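You operate a simulated robot arm through the tools that you are given. There is no shell and no other tool. Be economical: measure what you need, move in short steps, check, and stop when the job is done.

You are at the controls of a simulated two-armed robot. One attempt, no reset.

TASK
Put one of the brass bushes from the shelf on the green drawer cabinet on the right end of the gear case top. Pick up the black cone from the pump end of the workbench with one hand, pass it to the other hand and put it on the upper shelf under the roller stand. Fetch the gear from the upper shelf at the pump end of the workbench and set it on the pump end of the workbench. Open the middle drawer. Do these in any order. Set down upright: cone.

The check looks at the end state, three seconds after you hand in, the way a careful person would. Anything else that was tipped, shoved, dropped, spilled or broken makes it a failure.

THE ROBOT
Two 7-joint arms with two-finger parallel grippers on one trunk, on a base that drives. Base frame: it is fixed to the floor where the robot stands at the start and does not move with it; the origin is under the middle of the robot, x ahead of it, y to its left, z up. Readings come in m, rad, newtons and seconds.
The left shoulder is at the start at [0.02, 0.17, 1.028], the right one opposite. With the tool pointing down near the work surface each hand reaches from about 0.1 to 0.6 m from the robot's upright axis, wherever it stands, measured 20 degrees to its own side. Places, roughly: brass bush (4x4x3 cm) [0.6, 0, 0.5]; cone [5, 4.5, 1]; gear [5, 4.75, 0.5]; middle drawer [5.4, 4.3, 0.6]; pump end of the workbench [4.9, 4.8, 0.9]; right end of the gear case top (38x24 cm) [3.54, 3.56, 0.8]; upper shelf under the roller stand [6, 4, 0.5]. Payload 3.8 kg a hand.
Tool frame (each hand has its own): the origin (TCP) lies between the finger pads and is the grasp point; the fingertips stand 0.03 m ahead of it; z points along the fingers, y is the line along which they close. Largest opening 0.11 m; finger width 0.02, thickness 0.01; the body of the gripper, 0.048 by 0.112 m, starts 0.055 m behind the TCP.
Orientation is told as [roll, pitch, yaw] about the base's x, y, z axes, in that order, counted from this pose: with the fingers straight down and closing along the base's y, the tool's x points along the base's -x, its y along +y and its z along -z.

THE INTERFACE
- The arms move only by the tool move_arm. It takes "left_rows", "right_rows" or both (then of equal length, played together; a hand with none holds still); each is a list of rows, each an object of numbers (a shift or turn left out is 0, a gripper value left out holds the last): "ax", "ay", "az": the turn, a rotation vector about the tool's x, y, z in rad; "x", "y", "z": the shift along the tool's x, y, z in m; "grip": the finger opening in m, from 0 to 0.11. In form: [{"ax": .., "ay": .., "az": .., "x": .., "y": .., "z": .., "grip": ..}, ...]. A call has 1 to 8 rows; each row is the pose to reach, as a shift and turn from the pose commanded when the call began, along the tool's axes at that moment. A row lasts 0.2 s, in which the tool goes at most 0.05 m and 0.15 rad; a call with a longer step from one row to the next is refused whole, and so is a gripper value outside its range. Where a pose cannot be reached the arm comes as near as it can. A force on the tool above 40 N (or 10 N above the force at the start of the call, whichever is more), or a blocked arm, ends the call early, and 0.2 s more pass. The fingers move at their own pace (about 0.072 m/s each) and stop on an object; they squeeze with about 33 N. The grip force told is the motor's: it shows also when the fingers shut on nothing. Time passes only in rows, and 0.2 s behind the last, so rows that repeat a pose let the fingers close. It gives the time, the measured TCP pose, the force on the tool (base axes), the opening and the grip force at its end, in the units of the frame above (readings bear some noise), with the torque about the TCP (base axes, N m) and any sound that the robot's microphone picked up.
- Cameras (640 x 400 px; columns grow to the right, rows downward): "scene" is now at [0.0989, -0.0091, 1.159]; the picture's right is [-0.12, -0.99, 0.00], its down [-0.75, 0.09, -0.65] and it looks along [0.65, -0.08, -0.76] (base axes); focal length 268 px, centre (320, 200). "left" rides on the left gripper at [0.072, -0.017, -0.103] in its tool frame; the picture's right is [0.23, 0.97, 0.00], its down [-0.76, 0.18, -0.62] and it looks along [-0.61, 0.14, 0.78] (tool axes); focal length 222 px, centre (320, 200). "right" rides on the right gripper at [0.072, 0.017, -0.103] in its tool frame; the picture's right is [-0.23, 0.97, 0.00], its down [-0.76, -0.18, -0.62] and it looks along [-0.61, -0.14, 0.78] (tool axes); focal length 222 px, centre (320, 200). There is no depth. A picture from a camera that has moved, and an enlarged one, comes with that camera's place and axes in the base frame and with its lens.
- capture(camera): a new picture of that camera. No time passes.
- raise_lower(by): slides the trunk up (or, below 0, down) by that many m; the arms and the scene camera ride with it, the base frame stays. It gives what a move gives, with no picture.
- base_move(legs): drives the robot by 1 to 6 legs, each [ahead, turn to the left] in m and rad, along the robot's own axes; the way and the turn of a leg run together, so that a leg with both is an arc; at most 1.5 m and 3.142 rad a leg. The arms and the cameras ride along, it lands a little off, and it stops where it bumps. It gives what a move gives.
- aim_head(pan, tilt): turns the head with the scene camera to pan (to the left, within 1.396 rad either way) and tilt (down, from -0.506 to 1.204), counted from straight ahead of the robot. It gives what a move gives.
- zoom(camera, box): a new picture of the part [left, top, right, bottom] of that camera's present view, enlarged. No time passes.
- job_done(): hands the job in; it is judged then, once.

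Work in short steps. Places have to be worked out from the pictures, the camera data and where the tool is seen: move nearer, look again, correct. Check each grasp and each placing, and mend what went wrong. You have 165 turns and 122 pictures in all, those below and enlarged ones among them. Open the grippers and draw the arms clear of the work before you hand the job in, unless the task says otherwise; then end with one line.

The tools are called after "Emit:" as name(argument=value, ...) on one line, values as JSON. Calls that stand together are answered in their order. move_arm: Moves the arms, as the interface text tells. Its arguments: {"type":"object","properties":{"left_rows":{"type":"array"},"right_rows":{"type":"array"}},"required":[]} The other tools are called the same way: raise_lower (by) slides the trunk up or down; base_move (legs) drives the base; aim_head (pan, tilt) turns the head that bears the scene camera; capture (camera) takes a picture; zoom (camera, box) takes an enlarged picture of a part of a camera's view; job_done () hands the job in.

At the start:

```text
time_s: 0.0
left_tcp_pos: [0.479, 0.1494, 0.7901]
left_tcp_rot: [0.001, -0.001, 0.003]
left_wrist_force: [0.2, 0.4, -0.8]
left_torque: [0.01, 0.0, 0.02]
left_gripper_width: 0.11
left_gripper_force: 0.1
right_tcp_pos: [0.4666, -0.2483, 0.7661]
right_tcp_rot: [0.001, 0.0, 0.001]
right_wrist_force: [0.4, -1.0, 0.3]
right_torque: [0.0, -0.04, -0.02]
right_gripper_width: 0.1098
right_gripper_force: 0.0
trunk travel left (down, up): [-0.125, 0.445]
robot x, y, heading: [-0.0019, 0.0004, -0.001]
head pan, tilt: [-0.124, 0.857]
```

scene: 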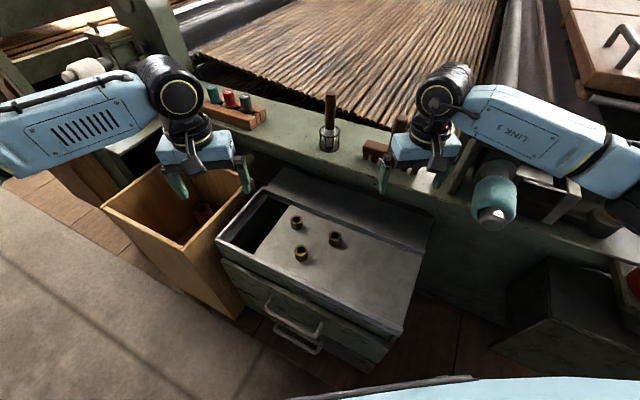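
right: 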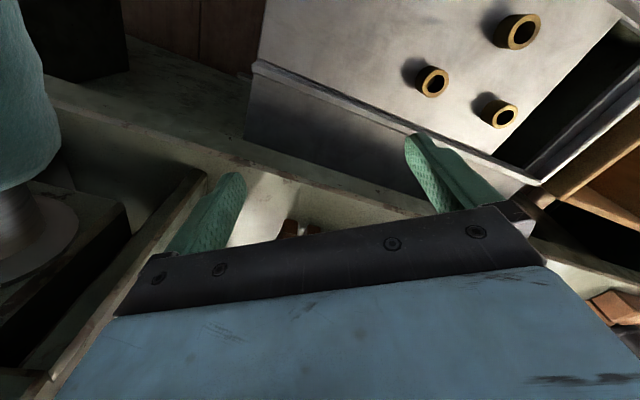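
left: 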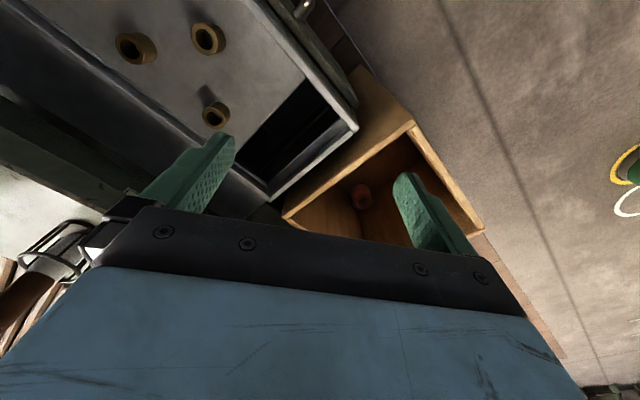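

Both views put the nearest-to-right bush at about [0.49, -0.10, 0.53]. I move the right hand above it and look.

Emit:
move_arm(right_rows=[{"x": -0.005, "y": 0.037, "z": 0.025, "grip": 0.08}, {"x": -0.011, "y": 0.074, "z": 0.05}, {"x": -0.017, "y": 0.111, "z": 0.075}, {"x": -0.023, "y": 0.149, "z": 0.1}, {"x": -0.023, "y": 0.149, "z": 0.116}])

Emit:
capture(camera="right")

Emit:
capture(camera="scene")

```text
time_s: 1.2
left_tcp_pos: [0.48, 0.1506, 0.791]
left_tcp_rot: [0.0, 0.001, 0.004]
left_wrist_force: [-0.3, 0.7, -0.4]
left_torque: [0.01, -0.01, -0.01]
left_gripper_width: 0.1097
left_gripper_force: 0.1
right_tcp_pos: [0.49, -0.0995, 0.6485]
right_tcp_rot: [-0.001, 0.002, 0.0]
right_wrist_force: [0.4, -1.0, 0.1]
right_torque: [0.0, 0.0, 0.0]
right_gripper_width: 0.08
right_gripper_force: 0.0
trunk travel left (down, up): [-0.125, 0.445]
robot x, y, heading: [0.0025, 0.001, 0.001]
head pan, tilt: [-0.124, 0.857]
```

```text
118 pictures are left
camera right: at [0.4179, -0.0828, 0.751], right [0.23, 0.97, 0.0], down [0.76, -0.18, 0.62], along [0.61, -0.14, -0.78], focal length 222 px, centre (320, 200)
```

right: 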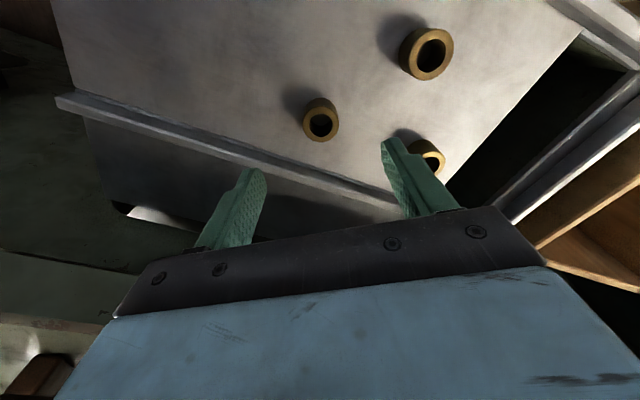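

```text
117 pictures are left
camera scene: at [0.0989, -0.0091, 1.159], right [-0.12, -0.99, 0.0], down [-0.75, 0.09, -0.65], along [0.65, -0.08, -0.76], focal length 268 px, centre (320, 200)
```

scene: 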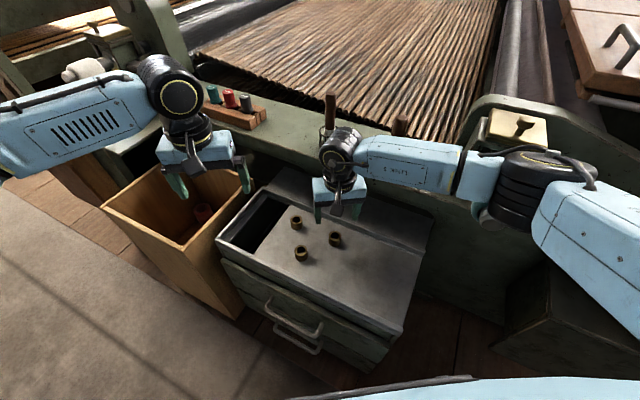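

Bush A now reads about [0.495, -0.10, 0.52], centred between the fingers. I descend in steps to TCP z ≈ 0.54.

Emit:
move_arm(right_rows=[{"x": -0.004, "z": 0.035}, {"x": -0.004, "z": 0.065}, {"x": -0.004, "z": 0.085}, {"x": -0.004, "z": 0.1}])

Emit:
capture(camera="right")

Emit:
zoom(camera="scene", box=[220, 150, 420, 275])

```text
time_s: 2.2
left_tcp_pos: [0.4791, 0.1492, 0.7902]
left_tcp_rot: [0.0, 0.0, 0.003]
left_wrist_force: [0.4, -0.1, 0.4]
left_torque: [-0.03, 0.01, 0.02]
left_gripper_width: 0.1097
left_gripper_force: 0.1
right_tcp_pos: [0.494, -0.1004, 0.5496]
right_tcp_rot: [-0.001, 0.0, 0.001]
right_wrist_force: [-3.6, -1.1, 7.8]
right_torque: [-0.36, 0.12, -0.13]
right_gripper_width: 0.0804
right_gripper_force: 0.4
trunk travel left (down, up): [-0.125, 0.445]
robot x, y, heading: [0.0, -0.0006, -0.001]
head pan, tilt: [-0.124, 0.857]
```

```text
116 pictures are left
camera right: at [0.4215, -0.083, 0.6528], right [0.23, 0.97, 0.0], down [0.76, -0.18, 0.62], along [0.61, -0.14, -0.78], focal length 222 px, centre (320, 200)
```

right: 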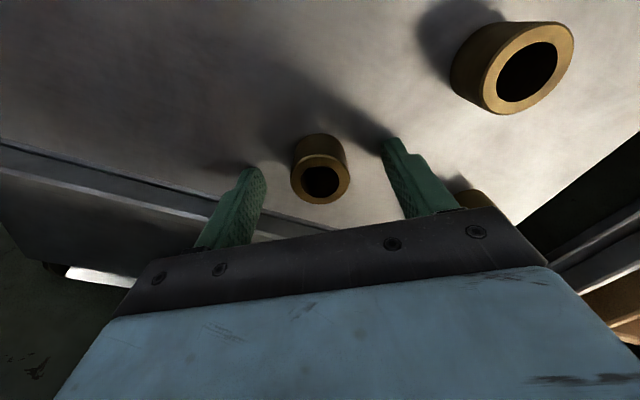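

```text
3.20 times, centred on (320, 212) of scene
camera zoom: at [0.0979, -0.009, 1.1592], right [-0.12, -0.99, 0.0], down [-0.75, 0.09, -0.66], along [0.65, -0.08, -0.76], focal length 857 px, centre (320, 160)
```

zoom: 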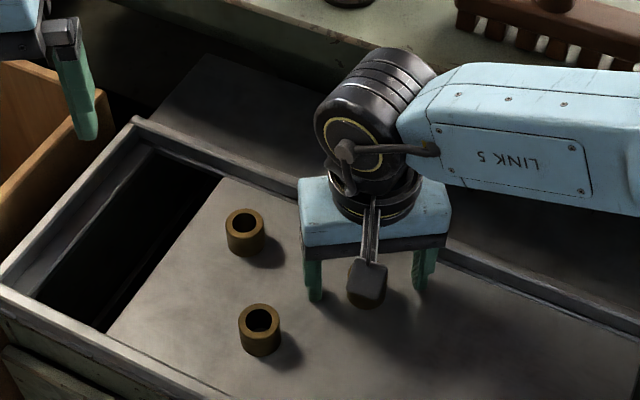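

The right fingertip just touches the surface (7.8 N), so the shelf is at about z 0.52 and the bush is at x ≈ 0.488. I raise 3 mm, shift back 5 mm and close.

Emit:
move_arm(right_rows=[{"x": 0.0, "z": -0.003}, {"x": 0.005, "z": -0.003}, {"x": 0.005, "z": -0.003, "grip": 0.03}, {"x": 0.005, "z": -0.003}, {"x": 0.005, "z": -0.003}, {"x": 0.005, "z": -0.003}])

Emit:
capture(camera="right")

```text
time_s: 3.6
left_tcp_pos: [0.4812, 0.1489, 0.7898]
left_tcp_rot: [0.0, 0.001, 0.001]
left_wrist_force: [-0.4, 0.4, 0.4]
left_torque: [0.05, 0.01, 0.0]
left_gripper_width: 0.1101
left_gripper_force: 0.0
right_tcp_pos: [0.4885, -0.0998, 0.5513]
right_tcp_rot: [-0.001, -0.001, 0.001]
right_wrist_force: [-0.1, 0.3, -0.1]
right_torque: [0.05, 0.0, 0.01]
right_gripper_width: 0.0331
right_gripper_force: 32.9
trunk travel left (down, up): [-0.125, 0.445]
robot x, y, heading: [-0.0006, -0.0051, -0.002]
head pan, tilt: [-0.124, 0.857]
```

```text
114 pictures are left
camera right: at [0.4166, -0.0831, 0.6554], right [0.23, 0.97, 0.0], down [0.76, -0.18, 0.62], along [0.61, -0.14, -0.78], focal length 222 px, centre (320, 200)
```

right: 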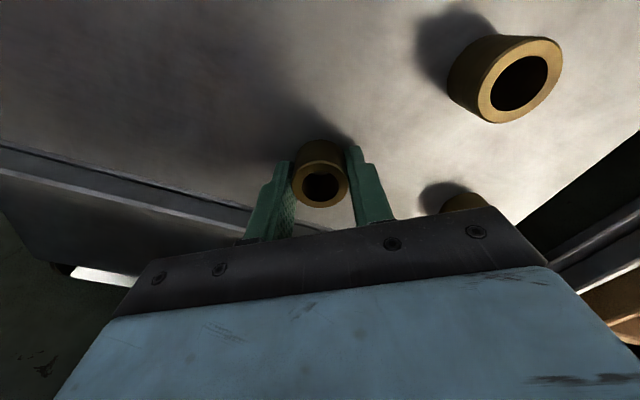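

Grip holds at 33 mm with 33 N. I lift it straight up and check.

Emit:
move_arm(right_rows=[{"z": -0.03}, {"z": -0.07}, {"z": -0.115}, {"z": -0.16}, {"z": -0.2}, {"z": -0.24}])

Emit:
capture(camera="right")

Emit:
aim_head(pan=0.6, tilt=0.25)

Emit:
capture(camera="scene")

```text
time_s: 5.0
left_tcp_pos: [0.4802, 0.1491, 0.7895]
left_tcp_rot: [0.001, -0.001, 0.001]
left_wrist_force: [-0.1, -0.4, -0.7]
left_torque: [0.02, 0.02, 0.0]
left_gripper_width: 0.1103
left_gripper_force: 0.0
right_tcp_pos: [0.4898, -0.099, 0.7916]
right_tcp_rot: [0.0, 0.0, -0.001]
right_wrist_force: [0.5, -0.2, -1.4]
right_torque: [0.02, -0.01, -0.01]
right_gripper_width: 0.0332
right_gripper_force: 32.9
trunk travel left (down, up): [-0.125, 0.445]
robot x, y, heading: [-0.0, -0.003, 0.001]
head pan, tilt: [-0.124, 0.857]
```

```text
113 pictures are left
camera right: at [0.4175, -0.0817, 0.8956], right [0.23, 0.97, 0.0], down [0.76, -0.18, 0.62], along [0.61, -0.14, -0.78], focal length 222 px, centre (320, 200)
```

right: 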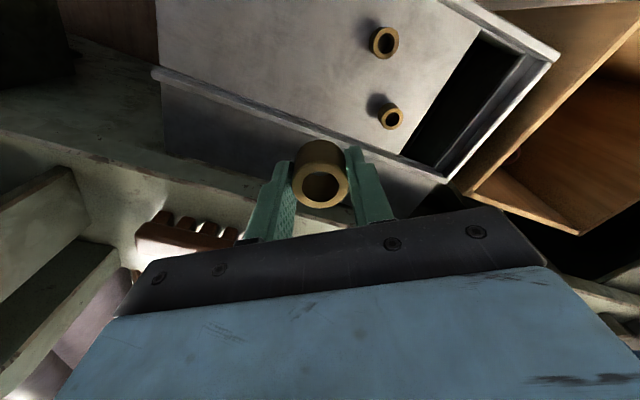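

```text
time_s: 6.1
left_tcp_pos: [0.4795, 0.1497, 0.79]
left_tcp_rot: [-0.001, 0.0, 0.001]
left_wrist_force: [0.0, 0.6, 1.0]
left_torque: [-0.02, 0.01, 0.02]
left_gripper_width: 0.1099
left_gripper_force: 0.0
right_tcp_pos: [0.4901, -0.0998, 0.7928]
right_tcp_rot: [0.001, -0.002, 0.001]
right_wrist_force: [-0.7, -0.5, -1.4]
right_torque: [0.02, -0.01, -0.02]
right_gripper_width: 0.0332
right_gripper_force: 33.5
trunk travel left (down, up): [-0.125, 0.445]
robot x, y, heading: [-0.0003, 0.0017, -0.002]
head pan, tilt: [0.6, 0.25]
```

```text
112 pictures are left
camera scene: at [0.0989, 0.0533, 1.2127], right [0.56, -0.83, 0.0], down [-0.2, -0.14, -0.97], along [0.8, 0.55, -0.25], focal length 268 px, centre (320, 200)
```

scene: 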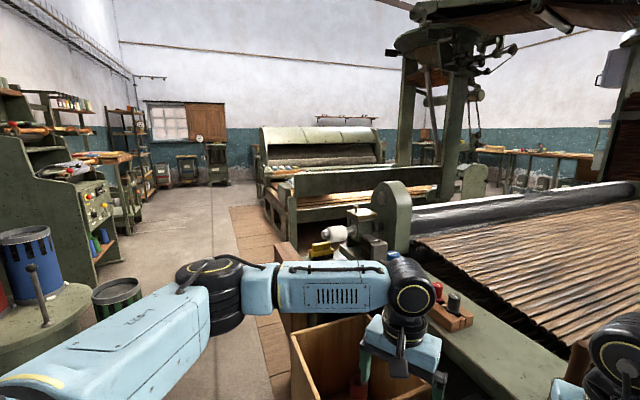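

The bush is held. Now I look toward the far work areas around bearing 40–55°.

Emit:
aim_head(pan=0.8, tilt=0.25)

Emit:
zoom(camera="scene", box=[200, 75, 520, 275])

Emit:
capture(camera="scene")

```text
time_s: 6.8
left_tcp_pos: [0.481, 0.1496, 0.7906]
left_tcp_rot: [0.001, -0.001, 0.0]
left_wrist_force: [0.2, -0.4, 0.3]
left_torque: [0.04, 0.03, 0.0]
left_gripper_width: 0.1101
left_gripper_force: 0.1
right_tcp_pos: [0.49, -0.0994, 0.7907]
right_tcp_rot: [0.001, -0.001, 0.0]
right_wrist_force: [0.5, 0.0, -2.2]
right_torque: [0.03, -0.03, 0.04]
right_gripper_width: 0.0333
right_gripper_force: 32.9
trunk travel left (down, up): [-0.125, 0.445]
robot x, y, heading: [0.0014, -0.0028, -0.005]
head pan, tilt: [0.799, 0.25]
```

```text
2.00 times, centred on (360, 175) of scene
camera zoom: at [0.0869, 0.0675, 1.2127], right [0.72, -0.7, 0.0], down [-0.17, -0.18, -0.97], along [0.68, 0.69, -0.25], focal length 536 px, centre (240, 250)
```

zoom: 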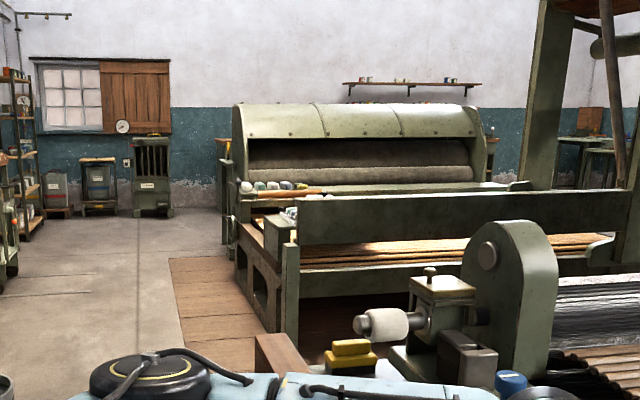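

```text
110 pictures are left
camera scene: at [0.0869, 0.0675, 1.2127], right [0.72, -0.7, 0.0], down [-0.17, -0.18, -0.97], along [0.68, 0.69, -0.25], focal length 268 px, centre (320, 200)
```

scene: 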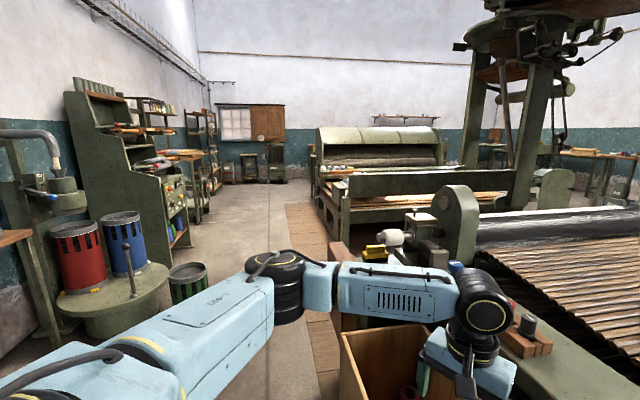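

The route goes around the wooden box and between the green bucket and the machine. I raise the trunk a bit, turn left, move a short way and look again.

Emit:
raise_lower(by=0.2)

Emit:
base_move(legs=[[0, 1.31], [0.6, 0], [0, -0.49], [0.9, 0]])

Emit:
aim_head(pan=0.0, tilt=0.3)

Emit:
capture(camera="scene")

```text
time_s: 9.0
left_tcp_pos: [0.479, 0.1495, 0.9895]
left_tcp_rot: [0.0, 0.0, 0.002]
left_wrist_force: [0.1, 0.3, 0.2]
left_torque: [0.01, 0.05, 0.0]
left_gripper_width: 0.1102
left_gripper_force: 0.0
right_tcp_pos: [0.4889, -0.0996, 0.9916]
right_tcp_rot: [0.0, 0.001, 0.0]
right_wrist_force: [-0.3, 0.3, -1.4]
right_torque: [0.04, 0.0, 0.0]
right_gripper_width: 0.0333
right_gripper_force: 33.3
trunk travel left (down, up): [-0.325, 0.245]
robot x, y, heading: [0.0013, -0.0004, 0.003]
head pan, tilt: [0.799, 0.25]
```

```text
time_s: 10.4
left_tcp_pos: [0.4349, 0.2431, 0.992]
left_tcp_rot: [0.0, -0.001, 0.209]
left_wrist_force: [0.2, -0.4, 0.5]
left_torque: [0.02, 0.0, 0.02]
left_gripper_width: 0.1101
left_gripper_force: 0.0
right_tcp_pos: [0.4965, 0.0023, 0.9921]
right_tcp_rot: [-0.001, -0.001, 0.208]
right_wrist_force: [0.2, -0.5, -2.2]
right_torque: [0.02, 0.0, -0.03]
right_gripper_width: 0.0332
right_gripper_force: 32.8
trunk travel left (down, up): [-0.325, 0.245]
robot x, y, heading: [-0.0043, -0.0038, 0.21]
head pan, tilt: [0.799, 0.25]
stopped in leg 1: the robot was blocked; the commanded pose is now the measured one
```

```text
time_s: 11.6
left_tcp_pos: [0.4362, 0.2432, 0.9901]
left_tcp_rot: [0.001, -0.001, 0.21]
left_wrist_force: [-0.7, -0.4, 0.8]
left_torque: [-0.01, 0.0, -0.02]
left_gripper_width: 0.1098
left_gripper_force: 0.0
right_tcp_pos: [0.4959, 0.0018, 0.992]
right_tcp_rot: [0.0, 0.0, 0.208]
right_wrist_force: [0.3, -0.5, -1.1]
right_torque: [-0.02, 0.01, 0.02]
right_gripper_width: 0.0331
right_gripper_force: 32.9
trunk travel left (down, up): [-0.325, 0.245]
robot x, y, heading: [-0.0016, -0.0037, 0.204]
head pan, tilt: [0.0, 0.3]
```

```text
109 pictures are left
camera scene: at [0.1099, 0.0217, 1.408], right [0.21, -0.98, 0.0], down [-0.29, -0.06, -0.96], along [0.93, 0.2, -0.3], focal length 268 px, centre (320, 200)
```

scene: 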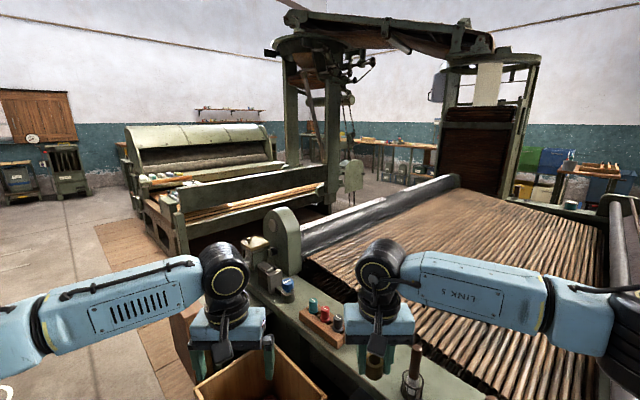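

Blocked after 0.2 rad, probably the base against the cabinet front. I look down at the base to find the contact.

Emit:
aim_head(pan=-0.3, tilt=1.2)

Emit:
capture(camera="scene")

Emit:
aim_head(pan=1.39, tilt=0.7)

Emit:
capture(camera="scene")

Emit:
aim_head(pan=-1.39, tilt=0.7)

Emit:
capture(camera="scene")

```text
time_s: 12.8
left_tcp_pos: [0.4366, 0.244, 0.9901]
left_tcp_rot: [0.0, 0.0, 0.211]
left_wrist_force: [0.5, 0.1, 0.1]
left_torque: [-0.01, -0.01, -0.02]
left_gripper_width: 0.1101
left_gripper_force: 0.1
right_tcp_pos: [0.4974, 0.0028, 0.9933]
right_tcp_rot: [-0.001, -0.001, 0.208]
right_wrist_force: [-0.3, 0.2, -0.5]
right_torque: [0.0, -0.01, 0.01]
right_gripper_width: 0.0334
right_gripper_force: 33.1
trunk travel left (down, up): [-0.325, 0.245]
robot x, y, heading: [-0.0051, -0.0006, 0.206]
head pan, tilt: [-0.3, 1.201]
```

```text
108 pictures are left
camera scene: at [0.0742, -0.0027, 1.3359], right [-0.09, -1.0, 0.0], down [-0.93, 0.09, -0.36], along [0.36, -0.03, -0.93], focal length 268 px, centre (320, 200)
```

scene: 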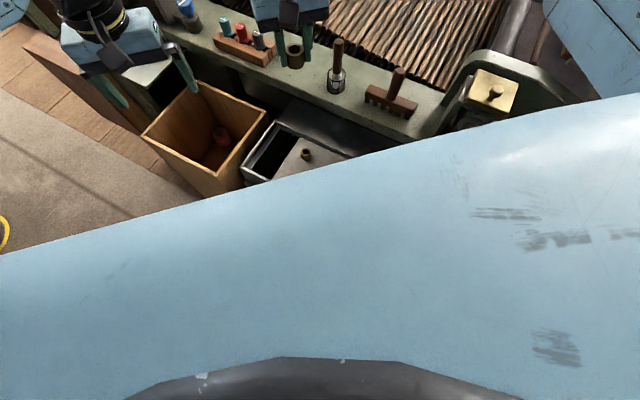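

```text
time_s: 14.5
left_tcp_pos: [0.4362, 0.2448, 0.9909]
left_tcp_rot: [-0.001, 0.001, 0.21]
left_wrist_force: [0.1, -0.7, -0.4]
left_torque: [0.02, 0.01, 0.02]
left_gripper_width: 0.11
left_gripper_force: 0.0
right_tcp_pos: [0.4978, 0.0029, 0.9916]
right_tcp_rot: [0.0, 0.001, 0.207]
right_wrist_force: [0.4, 0.9, -1.6]
right_torque: [-0.02, 0.0, 0.01]
right_gripper_width: 0.0333
right_gripper_force: 33.3
trunk travel left (down, up): [-0.325, 0.245]
robot x, y, heading: [-0.0028, -0.0, 0.201]
head pan, tilt: [1.389, 0.7]
```

```text
107 pictures are left
camera scene: at [0.0165, 0.0874, 1.3719], right [1.0, 0.02, 0.0], down [0.02, -0.64, -0.76], along [-0.02, 0.76, -0.64], focal length 268 px, centre (320, 200)
```

scene: 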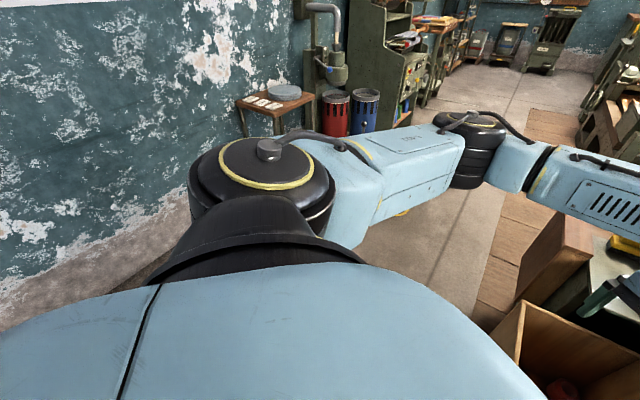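

```text
time_s: 16.9
left_tcp_pos: [0.4359, 0.2434, 0.9898]
left_tcp_rot: [-0.001, 0.0, 0.212]
left_wrist_force: [0.0, -0.9, 1.0]
left_torque: [0.04, 0.0, -0.02]
left_gripper_width: 0.1099
left_gripper_force: 0.0
right_tcp_pos: [0.4975, 0.0018, 0.9931]
right_tcp_rot: [-0.001, -0.002, 0.208]
right_wrist_force: [0.4, -0.3, -2.7]
right_torque: [0.01, -0.03, -0.01]
right_gripper_width: 0.0334
right_gripper_force: 33.2
trunk travel left (down, up): [-0.325, 0.245]
robot x, y, heading: [-0.002, -0.002, 0.206]
head pan, tilt: [-1.389, 0.7]
```

```text
106 pictures are left
camera scene: at [0.0507, -0.0761, 1.3719], right [-0.93, -0.38, 0.0], down [-0.24, 0.6, -0.76], along [0.29, -0.71, -0.64], focal length 268 px, centre (320, 200)
```

scene: 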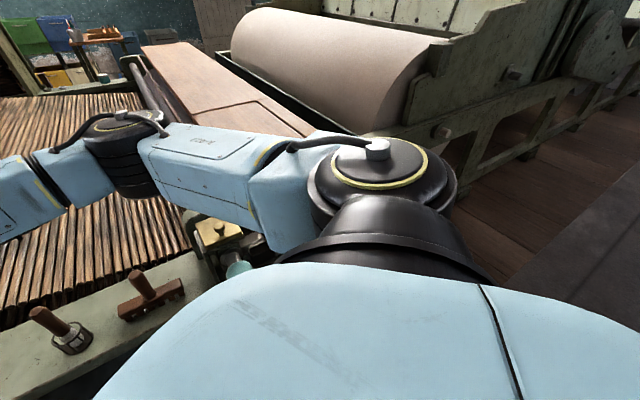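

The base's front corner likely touched the machine side; the floor behind looks open. I back up 0.25 m, then turn and drive the route from there.

Emit:
base_move(legs=[[-0.25, 0], [0, 1.1], [0.65, 0]])

Emit:
aim_head(pan=-0.4, tilt=0.45)

Emit:
capture(camera="scene")

```text
time_s: 24.8
left_tcp_pos: [-0.0882, 1.0856, 0.9908]
left_tcp_rot: [-0.001, 0.0, 1.301]
left_wrist_force: [0.1, -0.7, -0.3]
left_torque: [0.03, -0.02, 0.0]
left_gripper_width: 0.11
left_gripper_force: 0.1
right_tcp_pos: [0.1535, 1.0277, 0.9924]
right_tcp_rot: [0.0, 0.0, 1.298]
right_wrist_force: [0.4, 1.3, -1.4]
right_torque: [-0.02, 0.0, 0.02]
right_gripper_width: 0.0329
right_gripper_force: 32.7
trunk travel left (down, up): [-0.325, 0.245]
robot x, y, heading: [-0.0775, 0.5837, 1.298]
head pan, tilt: [-1.389, 0.7]
```

```text
time_s: 26.1
left_tcp_pos: [-0.0897, 1.0853, 0.9907]
left_tcp_rot: [0.0, 0.0, 1.301]
left_wrist_force: [-0.1, 0.9, -0.1]
left_torque: [0.02, 0.01, 0.01]
left_gripper_width: 0.1099
left_gripper_force: 0.1
right_tcp_pos: [0.1533, 1.0277, 0.9922]
right_tcp_rot: [-0.001, 0.0, 1.299]
right_wrist_force: [-0.9, 0.2, -1.1]
right_torque: [-0.01, 0.02, 0.0]
right_gripper_width: 0.0331
right_gripper_force: 32.8
trunk travel left (down, up): [-0.325, 0.245]
robot x, y, heading: [-0.0778, 0.5832, 1.295]
head pan, tilt: [-0.4, 0.45]
```

```text
105 pictures are left
camera scene: at [-0.0099, 0.6745, 1.394], right [0.78, -0.63, 0.0], down [-0.27, -0.34, -0.9], along [0.56, 0.7, -0.44], focal length 268 px, centre (320, 200)
```

scene: 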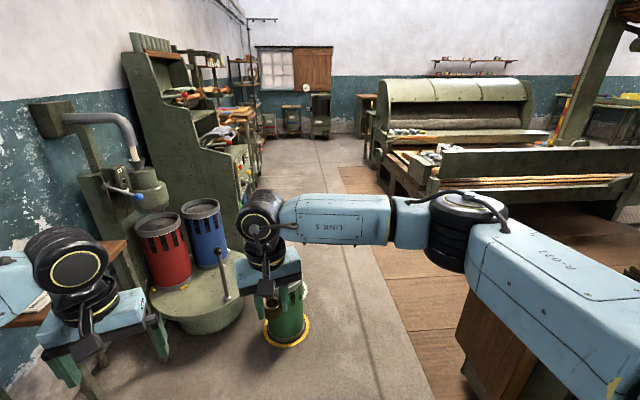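

I'm at (-0.08, 0.58) and the bucket is at about (0.5, 1.63). I steer at ~41° past it, then at ~51° up the corridor, and look again.

Emit:
base_move(legs=[[0, -0.575], [1.2, 0], [0, 0.17], [1.4, 0]])

Emit:
aim_head(pan=-0.1, tilt=0.4)

Emit:
capture(camera="scene")

```text
time_s: 41.2
left_tcp_pos: [2.0152, 2.8796, 0.9898]
left_tcp_rot: [-0.001, 0.0, 0.844]
left_wrist_force: [0.2, 0.1, 0.7]
left_torque: [0.01, -0.01, 0.01]
left_gripper_width: 0.1097
left_gripper_force: 0.2
right_tcp_pos: [2.2074, 2.7215, 0.991]
right_tcp_rot: [-0.001, 0.001, 0.844]
right_wrist_force: [-0.4, 0.1, -1.4]
right_torque: [-0.02, 0.02, 0.02]
right_gripper_width: 0.0332
right_gripper_force: 33.6
trunk travel left (down, up): [-0.325, 0.245]
robot x, y, heading: [1.8073, 2.4175, 0.842]
head pan, tilt: [-0.4, 0.45]
```

```text
time_s: 42.0
left_tcp_pos: [2.0153, 2.8798, 0.9899]
left_tcp_rot: [0.0, 0.0, 0.844]
left_wrist_force: [0.9, 0.7, -0.1]
left_torque: [0.01, 0.02, -0.04]
left_gripper_width: 0.11
left_gripper_force: 0.1
right_tcp_pos: [2.2069, 2.721, 0.9932]
right_tcp_rot: [0.0, 0.001, 0.843]
right_wrist_force: [-0.2, 1.0, -1.6]
right_torque: [-0.01, 0.0, 0.0]
right_gripper_width: 0.0333
right_gripper_force: 33.0
trunk travel left (down, up): [-0.325, 0.245]
robot x, y, heading: [1.8056, 2.4242, 0.837]
head pan, tilt: [-0.099, 0.4]
```

```text
104 pictures are left
camera scene: at [1.8913, 2.4993, 1.3987], right [0.68, -0.74, 0.0], down [-0.29, -0.26, -0.92], along [0.68, 0.62, -0.39], focal length 268 px, centre (320, 200)
```

scene: 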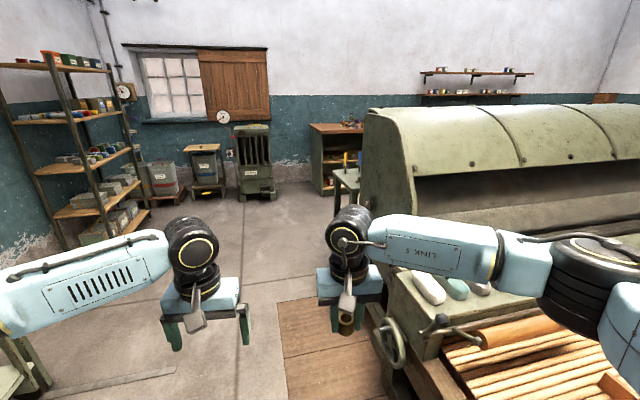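

The wooden bench with the pump shows at (335,128). I zoom on the area near the expected gear case.

Emit:
zoom(camera="scene", box=[280, 100, 440, 200])

```text
4.00 times, centred on (360, 150) of scene
camera zoom: at [1.8913, 2.4993, 1.3987], right [0.68, -0.74, 0.0], down [-0.29, -0.26, -0.92], along [0.68, 0.62, -0.39], focal length 1072 px, centre (160, 400)
```

zoom: 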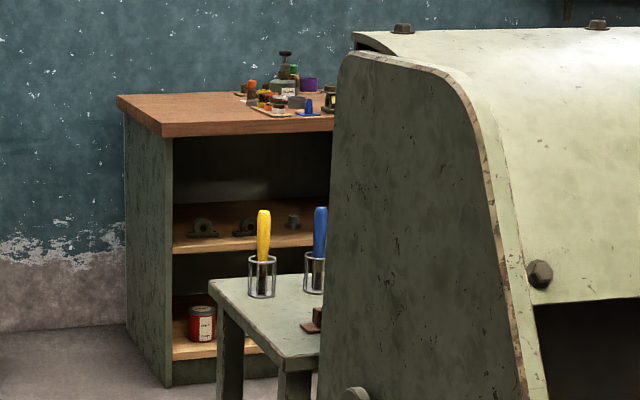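

The grey stand with brush holders matches the gear case location. I drive up the corridor left of the machine and look at it from closer.

Emit:
base_move(legs=[[0, 0.24], [1.15, 0], [0, -0.5]])

Emit:
aim_head(pan=-0.3, tilt=0.5)

Emit:
capture(camera="scene")

```text
time_s: 50.1
left_tcp_pos: [2.6516, 3.8279, 0.9911]
left_tcp_rot: [-0.001, 0.001, 0.597]
left_wrist_force: [-0.8, -0.1, 1.0]
left_torque: [0.03, 0.02, 0.0]
left_gripper_width: 0.1101
left_gripper_force: 0.0
right_tcp_pos: [2.7996, 3.6291, 0.9922]
right_tcp_rot: [0.001, -0.001, 0.596]
right_wrist_force: [-0.4, 0.4, -0.6]
right_torque: [0.0, 0.01, 0.02]
right_gripper_width: 0.0331
right_gripper_force: 33.1
trunk travel left (down, up): [-0.325, 0.245]
robot x, y, heading: [2.3389, 3.4384, 0.594]
head pan, tilt: [-0.099, 0.4]
```

```text
time_s: 50.8
left_tcp_pos: [2.6518, 3.8294, 0.991]
left_tcp_rot: [0.0, 0.0, 0.596]
left_wrist_force: [-0.2, 0.0, -0.9]
left_torque: [-0.01, -0.01, 0.03]
left_gripper_width: 0.1102
left_gripper_force: 0.0
right_tcp_pos: [2.7987, 3.6293, 0.9916]
right_tcp_rot: [0.001, 0.0, 0.596]
right_wrist_force: [-0.1, -0.9, -1.2]
right_torque: [-0.02, 0.01, 0.0]
right_gripper_width: 0.0333
right_gripper_force: 33.3
trunk travel left (down, up): [-0.325, 0.245]
robot x, y, heading: [2.3416, 3.4347, 0.592]
head pan, tilt: [-0.3, 0.499]
```

```text
102 pictures are left
camera scene: at [2.443, 3.4746, 1.3896], right [0.29, -0.96, 0.0], down [-0.46, -0.14, -0.88], along [0.84, 0.25, -0.48], focal length 268 px, centre (320, 200)
```

scene: 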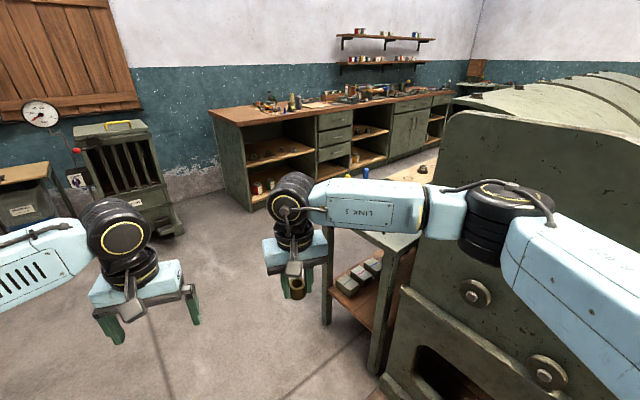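

The stand's near edge runs about (3.42,3.73)–(3.26,3.42). I drive alongside and turn to face it squarely, keeping about 0.6 m distance.

Emit:
base_move(legs=[[0.45, 0.1], [0, -1.0]])

Emit:
aim_head(pan=0.0, tilt=0.6)

Emit:
capture(camera="scene")

```text
time_s: 56.1
left_tcp_pos: [3.1981, 3.7028, 0.9902]
left_tcp_rot: [0.001, 0.001, -0.302]
left_wrist_force: [0.4, -0.4, -0.2]
left_torque: [-0.02, 0.02, 0.01]
left_gripper_width: 0.11
left_gripper_force: 0.1
right_tcp_pos: [3.133, 3.4627, 0.9928]
right_tcp_rot: [0.0, -0.001, -0.303]
right_wrist_force: [0.6, -0.3, -1.0]
right_torque: [0.0, 0.01, -0.02]
right_gripper_width: 0.033
right_gripper_force: 32.8
trunk travel left (down, up): [-0.325, 0.245]
robot x, y, heading: [2.6938, 3.7027, -0.305]
head pan, tilt: [-0.3, 0.499]
```

```text
time_s: 56.9
left_tcp_pos: [3.1987, 3.7023, 0.9918]
left_tcp_rot: [-0.001, -0.001, -0.302]
left_wrist_force: [0.3, 0.1, 0.1]
left_torque: [-0.01, 0.0, -0.02]
left_gripper_width: 0.11
left_gripper_force: 0.1
right_tcp_pos: [3.1331, 3.4632, 0.9923]
right_tcp_rot: [0.001, -0.001, -0.303]
right_wrist_force: [0.2, 0.1, -2.0]
right_torque: [0.02, 0.0, 0.01]
right_gripper_width: 0.0334
right_gripper_force: 32.5
trunk travel left (down, up): [-0.325, 0.245]
robot x, y, heading: [2.695, 3.7017, -0.303]
head pan, tilt: [0.0, 0.6]
```

```text
101 pictures are left
camera scene: at [2.7997, 3.6707, 1.3805], right [-0.3, -0.95, 0.0], down [-0.54, 0.17, -0.83], along [0.79, -0.25, -0.56], focal length 268 px, centre (320, 200)
```

scene: 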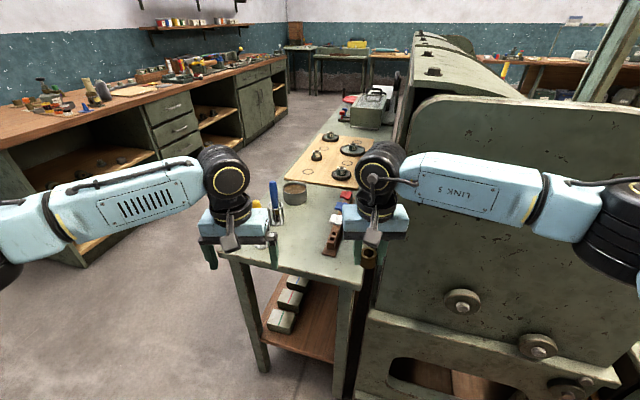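

I zoom on the near end of this table to identify the gear case.

Emit:
zoom(camera="scene", box=[230, 60, 470, 210])

Emit:
zoom(camera="scene", box=[200, 170, 424, 310])

```text
2.67 times, centred on (350, 135) of scene
camera zoom: at [2.7997, 3.6707, 1.3805], right [-0.3, -0.95, 0.0], down [-0.54, 0.17, -0.83], along [0.79, -0.25, -0.56], focal length 714 px, centre (240, 373)
```

zoom: 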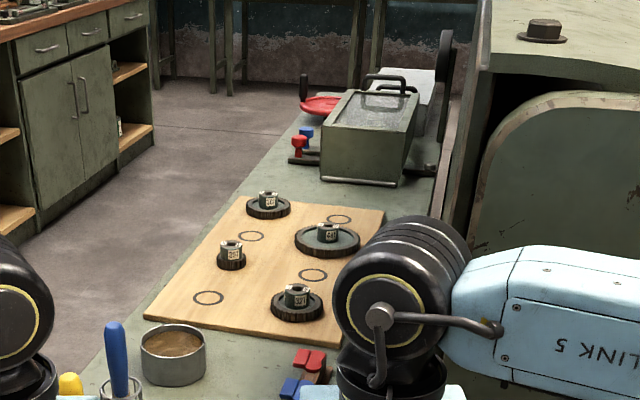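

```text
2.86 times, centred on (312, 240) of scene
camera zoom: at [2.7997, 3.6707, 1.3805], right [-0.3, -0.95, 0.0], down [-0.54, 0.17, -0.83], along [0.79, -0.25, -0.56], focal length 766 px, centre (343, 86)
```

zoom: 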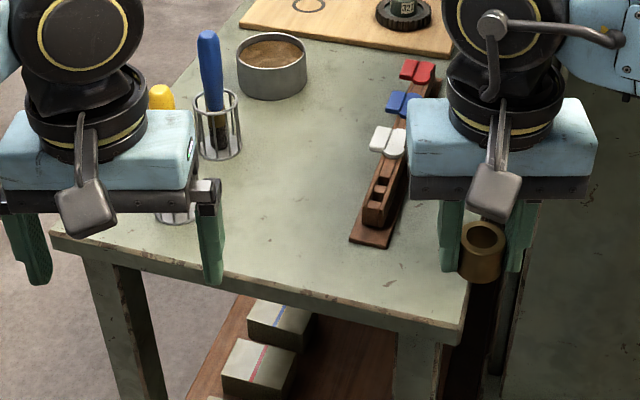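

The stated spot (3.54,3.56,0.8) falls on the near end of this long top, the free area between the holders and the wooden rack. I raise 0.15 m to clear the brush tops, then reposition to about (3.11,3.90), facing the edge squarely.

Emit:
raise_lower(by=0.15)

Emit:
base_move(legs=[[0, 0.742], [0.458, 0], [0, -1.03]])

Emit:
aim_head(pan=0.0, tilt=0.9)

Emit:
capture(camera="scene")

Emit:
capture(camera="right")

```text
time_s: 58.6
left_tcp_pos: [3.1982, 3.7034, 1.1389]
left_tcp_rot: [-0.001, 0.0, -0.301]
left_wrist_force: [0.0, 0.1, 0.8]
left_torque: [0.01, 0.03, 0.01]
left_gripper_width: 0.1103
left_gripper_force: 0.0
right_tcp_pos: [3.1335, 3.4627, 1.1418]
right_tcp_rot: [-0.002, 0.0, -0.304]
right_wrist_force: [0.3, 0.3, -0.9]
right_torque: [0.03, -0.03, -0.01]
right_gripper_width: 0.0329
right_gripper_force: 32.9
trunk travel left (down, up): [-0.475, 0.095]
robot x, y, heading: [2.6931, 3.7045, -0.307]
head pan, tilt: [0.0, 0.6]
```

```text
time_s: 66.0
left_tcp_pos: [3.6017, 3.7609, 1.1398]
left_tcp_rot: [0.0, 0.001, -0.586]
left_wrist_force: [-0.2, -0.2, 0.0]
left_torque: [-0.01, 0.0, -0.01]
left_gripper_width: 0.1098
left_gripper_force: 0.1
right_tcp_pos: [3.4714, 3.549, 1.1429]
right_tcp_rot: [0.0, 0.0, -0.588]
right_wrist_force: [-0.2, -1.2, -0.9]
right_torque: [-0.01, -0.01, 0.0]
right_gripper_width: 0.0332
right_gripper_force: 33.0
trunk travel left (down, up): [-0.475, 0.095]
robot x, y, heading: [3.1186, 3.9043, -0.587]
head pan, tilt: [0.0, 0.6]
```

```text
time_s: 66.8
left_tcp_pos: [3.6013, 3.7617, 1.1406]
left_tcp_rot: [-0.001, 0.0, -0.587]
left_wrist_force: [-0.3, -0.2, 0.4]
left_torque: [0.0, 0.03, -0.02]
left_gripper_width: 0.1102
left_gripper_force: 0.1
right_tcp_pos: [3.4702, 3.5496, 1.1424]
right_tcp_rot: [-0.002, -0.001, -0.59]
right_wrist_force: [-0.5, -0.6, -1.0]
right_torque: [0.01, 0.01, 0.0]
right_gripper_width: 0.0333
right_gripper_force: 32.9
trunk travel left (down, up): [-0.475, 0.095]
robot x, y, heading: [3.12, 3.9022, -0.587]
head pan, tilt: [0.0, 0.901]
```

```text
98 pictures are left
camera scene: at [3.1996, 3.85, 1.5058], right [-0.56, -0.83, 0.0], down [-0.65, 0.44, -0.62], along [0.52, -0.35, -0.78], focal length 268 px, centre (320, 200)
```

scene: 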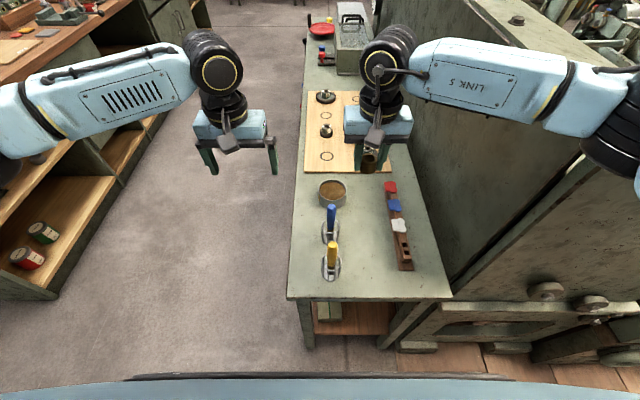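

```text
97 pictures are left
camera right: at [3.4207, 3.6039, 1.2452], right [0.73, 0.68, 0.0], down [0.53, -0.57, 0.62], along [0.43, -0.45, -0.78], focal length 222 px, centre (320, 200)
```

right: 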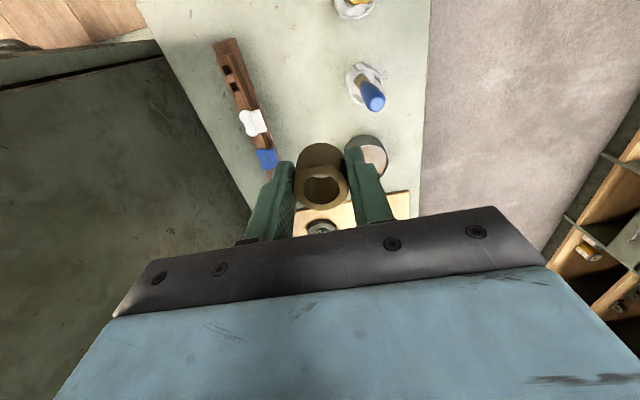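

Triangulation gives the table top z ≈ 0.80. I aim for a free spot at (3.39,3.56), in front of the rack and holders, and move the bush above it.

Emit:
move_arm(right_rows=[{"x": 0.036, "y": -0.018, "z": 0.01}, {"x": 0.073, "y": -0.035, "z": 0.03}, {"x": 0.073, "y": -0.035, "z": 0.075}, {"x": 0.073, "y": -0.035, "z": 0.12}, {"x": 0.073, "y": -0.035, "z": 0.165}, {"x": 0.073, "y": -0.035, "z": 0.21}, {"x": 0.073, "y": -0.035, "z": 0.25}, {"x": 0.073, "y": -0.035, "z": 0.27}])

Emit:
capture(camera="scene")

Emit:
capture(camera="right")

```text
time_s: 68.6
left_tcp_pos: [3.6016, 3.7619, 1.1401]
left_tcp_rot: [-0.001, 0.0, -0.585]
left_wrist_force: [0.5, 0.3, -0.1]
left_torque: [0.01, 0.01, 0.01]
left_gripper_width: 0.1098
left_gripper_force: 0.0
right_tcp_pos: [3.3903, 3.5612, 0.8722]
right_tcp_rot: [0.001, 0.001, -0.588]
right_wrist_force: [-0.1, 0.4, -1.7]
right_torque: [-0.03, 0.01, 0.0]
right_gripper_width: 0.0333
right_gripper_force: 33.3
trunk travel left (down, up): [-0.475, 0.095]
robot x, y, heading: [3.1133, 3.903, -0.587]
head pan, tilt: [0.0, 0.901]
```

```text
96 pictures are left
camera scene: at [3.1997, 3.85, 1.5057], right [-0.56, -0.83, 0.0], down [-0.65, 0.44, -0.62], along [0.52, -0.35, -0.78], focal length 268 px, centre (320, 200)
```

scene: 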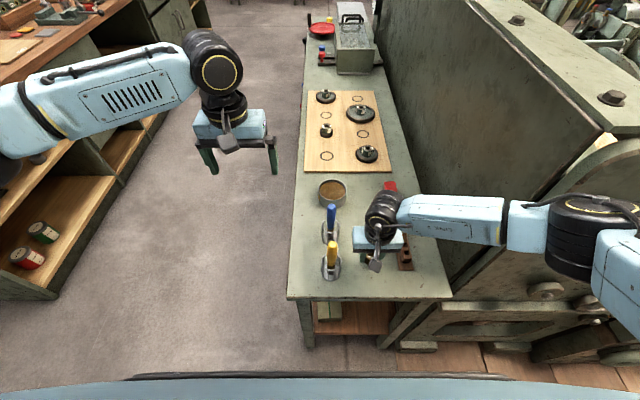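

```text
95 pictures are left
camera right: at [3.3398, 3.6153, 0.9751], right [0.73, 0.68, 0.0], down [0.53, -0.57, 0.62], along [0.43, -0.45, -0.78], focal length 222 px, centre (320, 200)
```

right: 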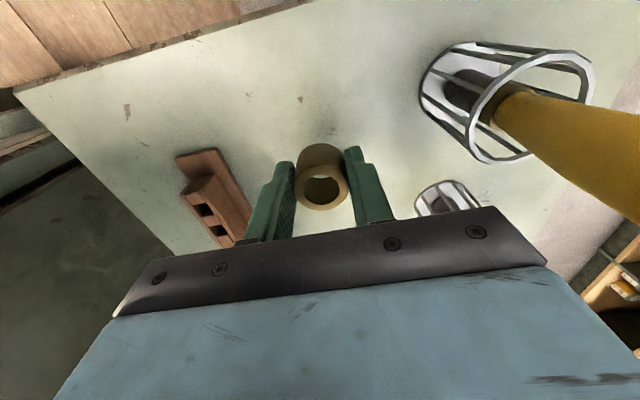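

The spot is clear. I descend gently to contact.

Emit:
move_arm(right_rows=[{"z": 0.015}, {"z": 0.027}, {"z": 0.034}, {"z": 0.037}, {"z": 0.04}, {"z": 0.043}])

```text
time_s: 70.0
left_tcp_pos: [3.5999, 3.7627, 1.1411]
left_tcp_rot: [0.0, -0.001, -0.586]
left_wrist_force: [1.2, -0.1, 0.2]
left_torque: [-0.01, 0.0, 0.01]
left_gripper_width: 0.1099
left_gripper_force: 0.0
right_tcp_pos: [3.3914, 3.5592, 0.8329]
right_tcp_rot: [0.0, -0.004, -0.588]
right_wrist_force: [-7.3, 0.8, 27.6]
right_torque: [-0.06, 0.16, 0.13]
right_gripper_width: 0.0337
right_gripper_force: 32.7
trunk travel left (down, up): [-0.475, 0.095]
robot x, y, heading: [3.12, 3.9007, -0.592]
head pan, tilt: [0.0, 0.901]
```

Contact at TCP z 0.833 with 27 N. I relax 3 mm, open the fingers and lift straight up.

Emit:
move_arm(right_rows=[{"z": -0.003}, {"z": -0.003, "grip": 0.06}, {"z": -0.003}, {"z": -0.003}, {"z": -0.03}, {"z": -0.07}, {"z": -0.11}, {"z": -0.15}])

Emit:
capture(camera="right")

```text
time_s: 71.8
left_tcp_pos: [3.6013, 3.7624, 1.1403]
left_tcp_rot: [-0.001, 0.0, -0.586]
left_wrist_force: [0.6, 0.4, 0.0]
left_torque: [-0.03, -0.01, 0.03]
left_gripper_width: 0.11
left_gripper_force: 0.0
right_tcp_pos: [3.3902, 3.5608, 0.981]
right_tcp_rot: [0.001, 0.0, -0.586]
right_wrist_force: [0.4, -0.2, -0.4]
right_torque: [0.02, 0.01, 0.0]
right_gripper_width: 0.0598
right_gripper_force: 0.1
trunk travel left (down, up): [-0.475, 0.095]
robot x, y, heading: [3.1224, 3.9012, -0.595]
head pan, tilt: [0.0, 0.901]
```

```text
94 pictures are left
camera right: at [3.3401, 3.615, 1.0835], right [0.73, 0.68, 0.0], down [0.53, -0.57, 0.62], along [0.43, -0.46, -0.78], focal length 222 px, centre (320, 200)
```

right: 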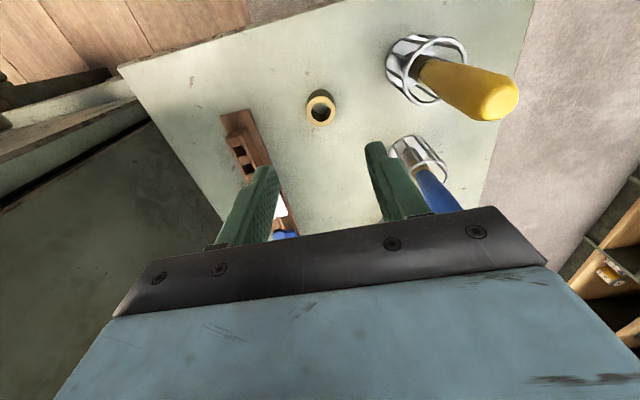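

The bush stands on the top. I raise the hand to clear and look toward the workbench on the left.

Emit:
move_arm(right_rows=[{"z": -0.045}, {"z": -0.09}, {"z": -0.135}, {"z": -0.16, "x": -0.02}])

Emit:
aim_head(pan=0.95, tilt=0.45)

Emit:
capture(camera="scene")

```text
time_s: 72.8
left_tcp_pos: [3.6023, 3.7616, 1.1397]
left_tcp_rot: [0.001, 0.0, -0.585]
left_wrist_force: [0.1, 0.0, 0.4]
left_torque: [-0.01, 0.03, 0.03]
left_gripper_width: 0.11
left_gripper_force: 0.0
right_tcp_pos: [3.4112, 3.5475, 1.1408]
right_tcp_rot: [0.001, 0.0, -0.587]
right_wrist_force: [0.6, -0.1, -0.1]
right_torque: [0.03, 0.03, -0.02]
right_gripper_width: 0.0601
right_gripper_force: 0.0
trunk travel left (down, up): [-0.475, 0.095]
robot x, y, heading: [3.1162, 3.9004, -0.593]
head pan, tilt: [0.0, 0.901]
```

```text
time_s: 74.0
left_tcp_pos: [3.6015, 3.7619, 1.1397]
left_tcp_rot: [0.001, 0.001, -0.585]
left_wrist_force: [0.1, -0.3, 0.0]
left_torque: [0.01, 0.02, 0.0]
left_gripper_width: 0.1098
left_gripper_force: 0.0
right_tcp_pos: [3.4106, 3.5486, 1.1393]
right_tcp_rot: [-0.001, 0.0, -0.587]
right_wrist_force: [-0.4, 0.5, -0.3]
right_torque: [0.01, 0.01, -0.04]
right_gripper_width: 0.06
right_gripper_force: 0.2
trunk travel left (down, up): [-0.475, 0.095]
robot x, y, heading: [3.1172, 3.9055, -0.587]
head pan, tilt: [0.949, 0.45]
```

```text
93 pictures are left
camera scene: at [3.2228, 3.9242, 1.544], right [0.35, -0.94, 0.0], down [-0.41, -0.15, -0.9], along [0.84, 0.32, -0.44], focal length 268 px, centre (320, 200)
```

scene: 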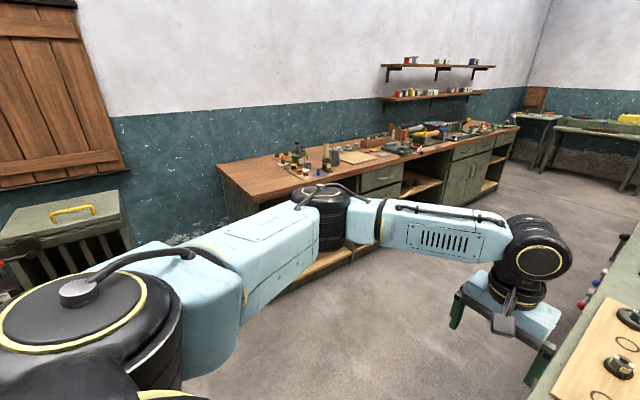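

The bench front runs from about (4.27,4.67) at about -38°. I back off from the stand, swing wide round its corner into the aisle and stop facing the bench obliquely to look.

Emit:
base_move(legs=[[-0.2, 0], [0, 1.13], [0.76, 0], [0, -1.06], [0.7, 0], [0, 0.9]])

Emit:
aim_head(pan=0.35, tilt=0.7)

Emit:
capture(camera="scene")

```text
time_s: 90.5
left_tcp_pos: [4.6095, 4.342, 1.1413]
left_tcp_rot: [0.0, 0.0, 0.344]
left_wrist_force: [-0.7, -0.1, -0.9]
left_torque: [0.01, 0.02, -0.01]
left_gripper_width: 0.1099
left_gripper_force: 0.0
right_tcp_pos: [4.6661, 4.0622, 1.1403]
right_tcp_rot: [-0.001, 0.0, 0.342]
right_wrist_force: [0.1, 0.6, 0.1]
right_torque: [-0.02, 0.02, 0.0]
right_gripper_width: 0.0599
right_gripper_force: 0.0
trunk travel left (down, up): [-0.475, 0.095]
robot x, y, heading: [4.2065, 4.042, 0.34]
head pan, tilt: [0.949, 0.45]
```

```text
time_s: 91.5
left_tcp_pos: [4.6093, 4.3421, 1.1412]
left_tcp_rot: [0.001, 0.001, 0.345]
left_wrist_force: [0.1, 0.7, 1.1]
left_torque: [0.01, 0.02, 0.01]
left_gripper_width: 0.1098
left_gripper_force: 0.1
right_tcp_pos: [4.6671, 4.0597, 1.1388]
right_tcp_rot: [0.001, -0.001, 0.342]
right_wrist_force: [0.2, 0.6, -1.0]
right_torque: [-0.01, -0.03, -0.01]
right_gripper_width: 0.0598
right_gripper_force: 0.1
trunk travel left (down, up): [-0.475, 0.095]
robot x, y, heading: [4.2041, 4.0377, 0.344]
head pan, tilt: [0.351, 0.7]
```

```text
92 pictures are left
camera scene: at [4.2937, 4.1009, 1.5219], right [0.64, -0.77, 0.0], down [-0.5, -0.41, -0.77], along [0.59, 0.49, -0.64], focal length 268 px, centre (320, 200)
```

scene: 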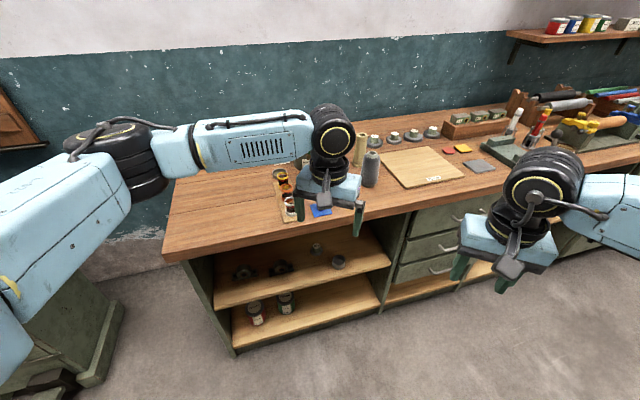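

I zoom on the bench top and the shelf to identify the cone and gear.

Emit:
zoom(camera="scene", box=[260, 90, 500, 240])

Emit:
zoom(camera="scene", box=[190, 220, 414, 360])

```text
2.67 times, centred on (380, 165) of scene
camera zoom: at [4.2937, 4.1009, 1.5219], right [0.64, -0.77, 0.0], down [-0.5, -0.41, -0.77], along [0.59, 0.49, -0.64], focal length 714 px, centre (160, 293)
```

zoom: 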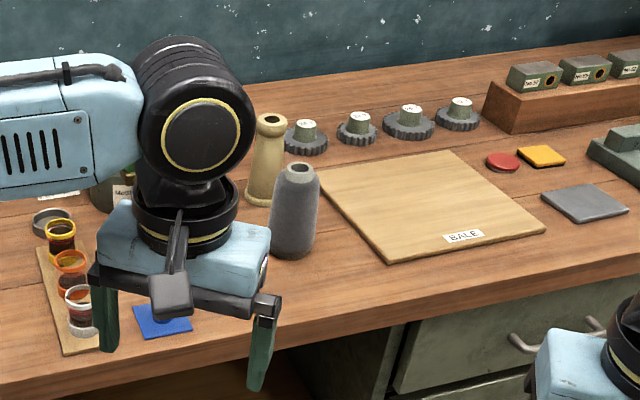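

```text
2.86 times, centred on (302, 290) of scene
camera zoom: at [4.2937, 4.1009, 1.5219], right [0.64, -0.77, 0.0], down [-0.5, -0.41, -0.77], along [0.59, 0.49, -0.64], focal length 766 px, centre (371, -57)
```

zoom: 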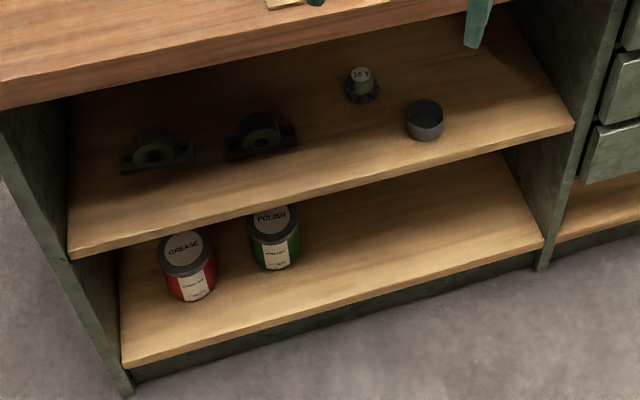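

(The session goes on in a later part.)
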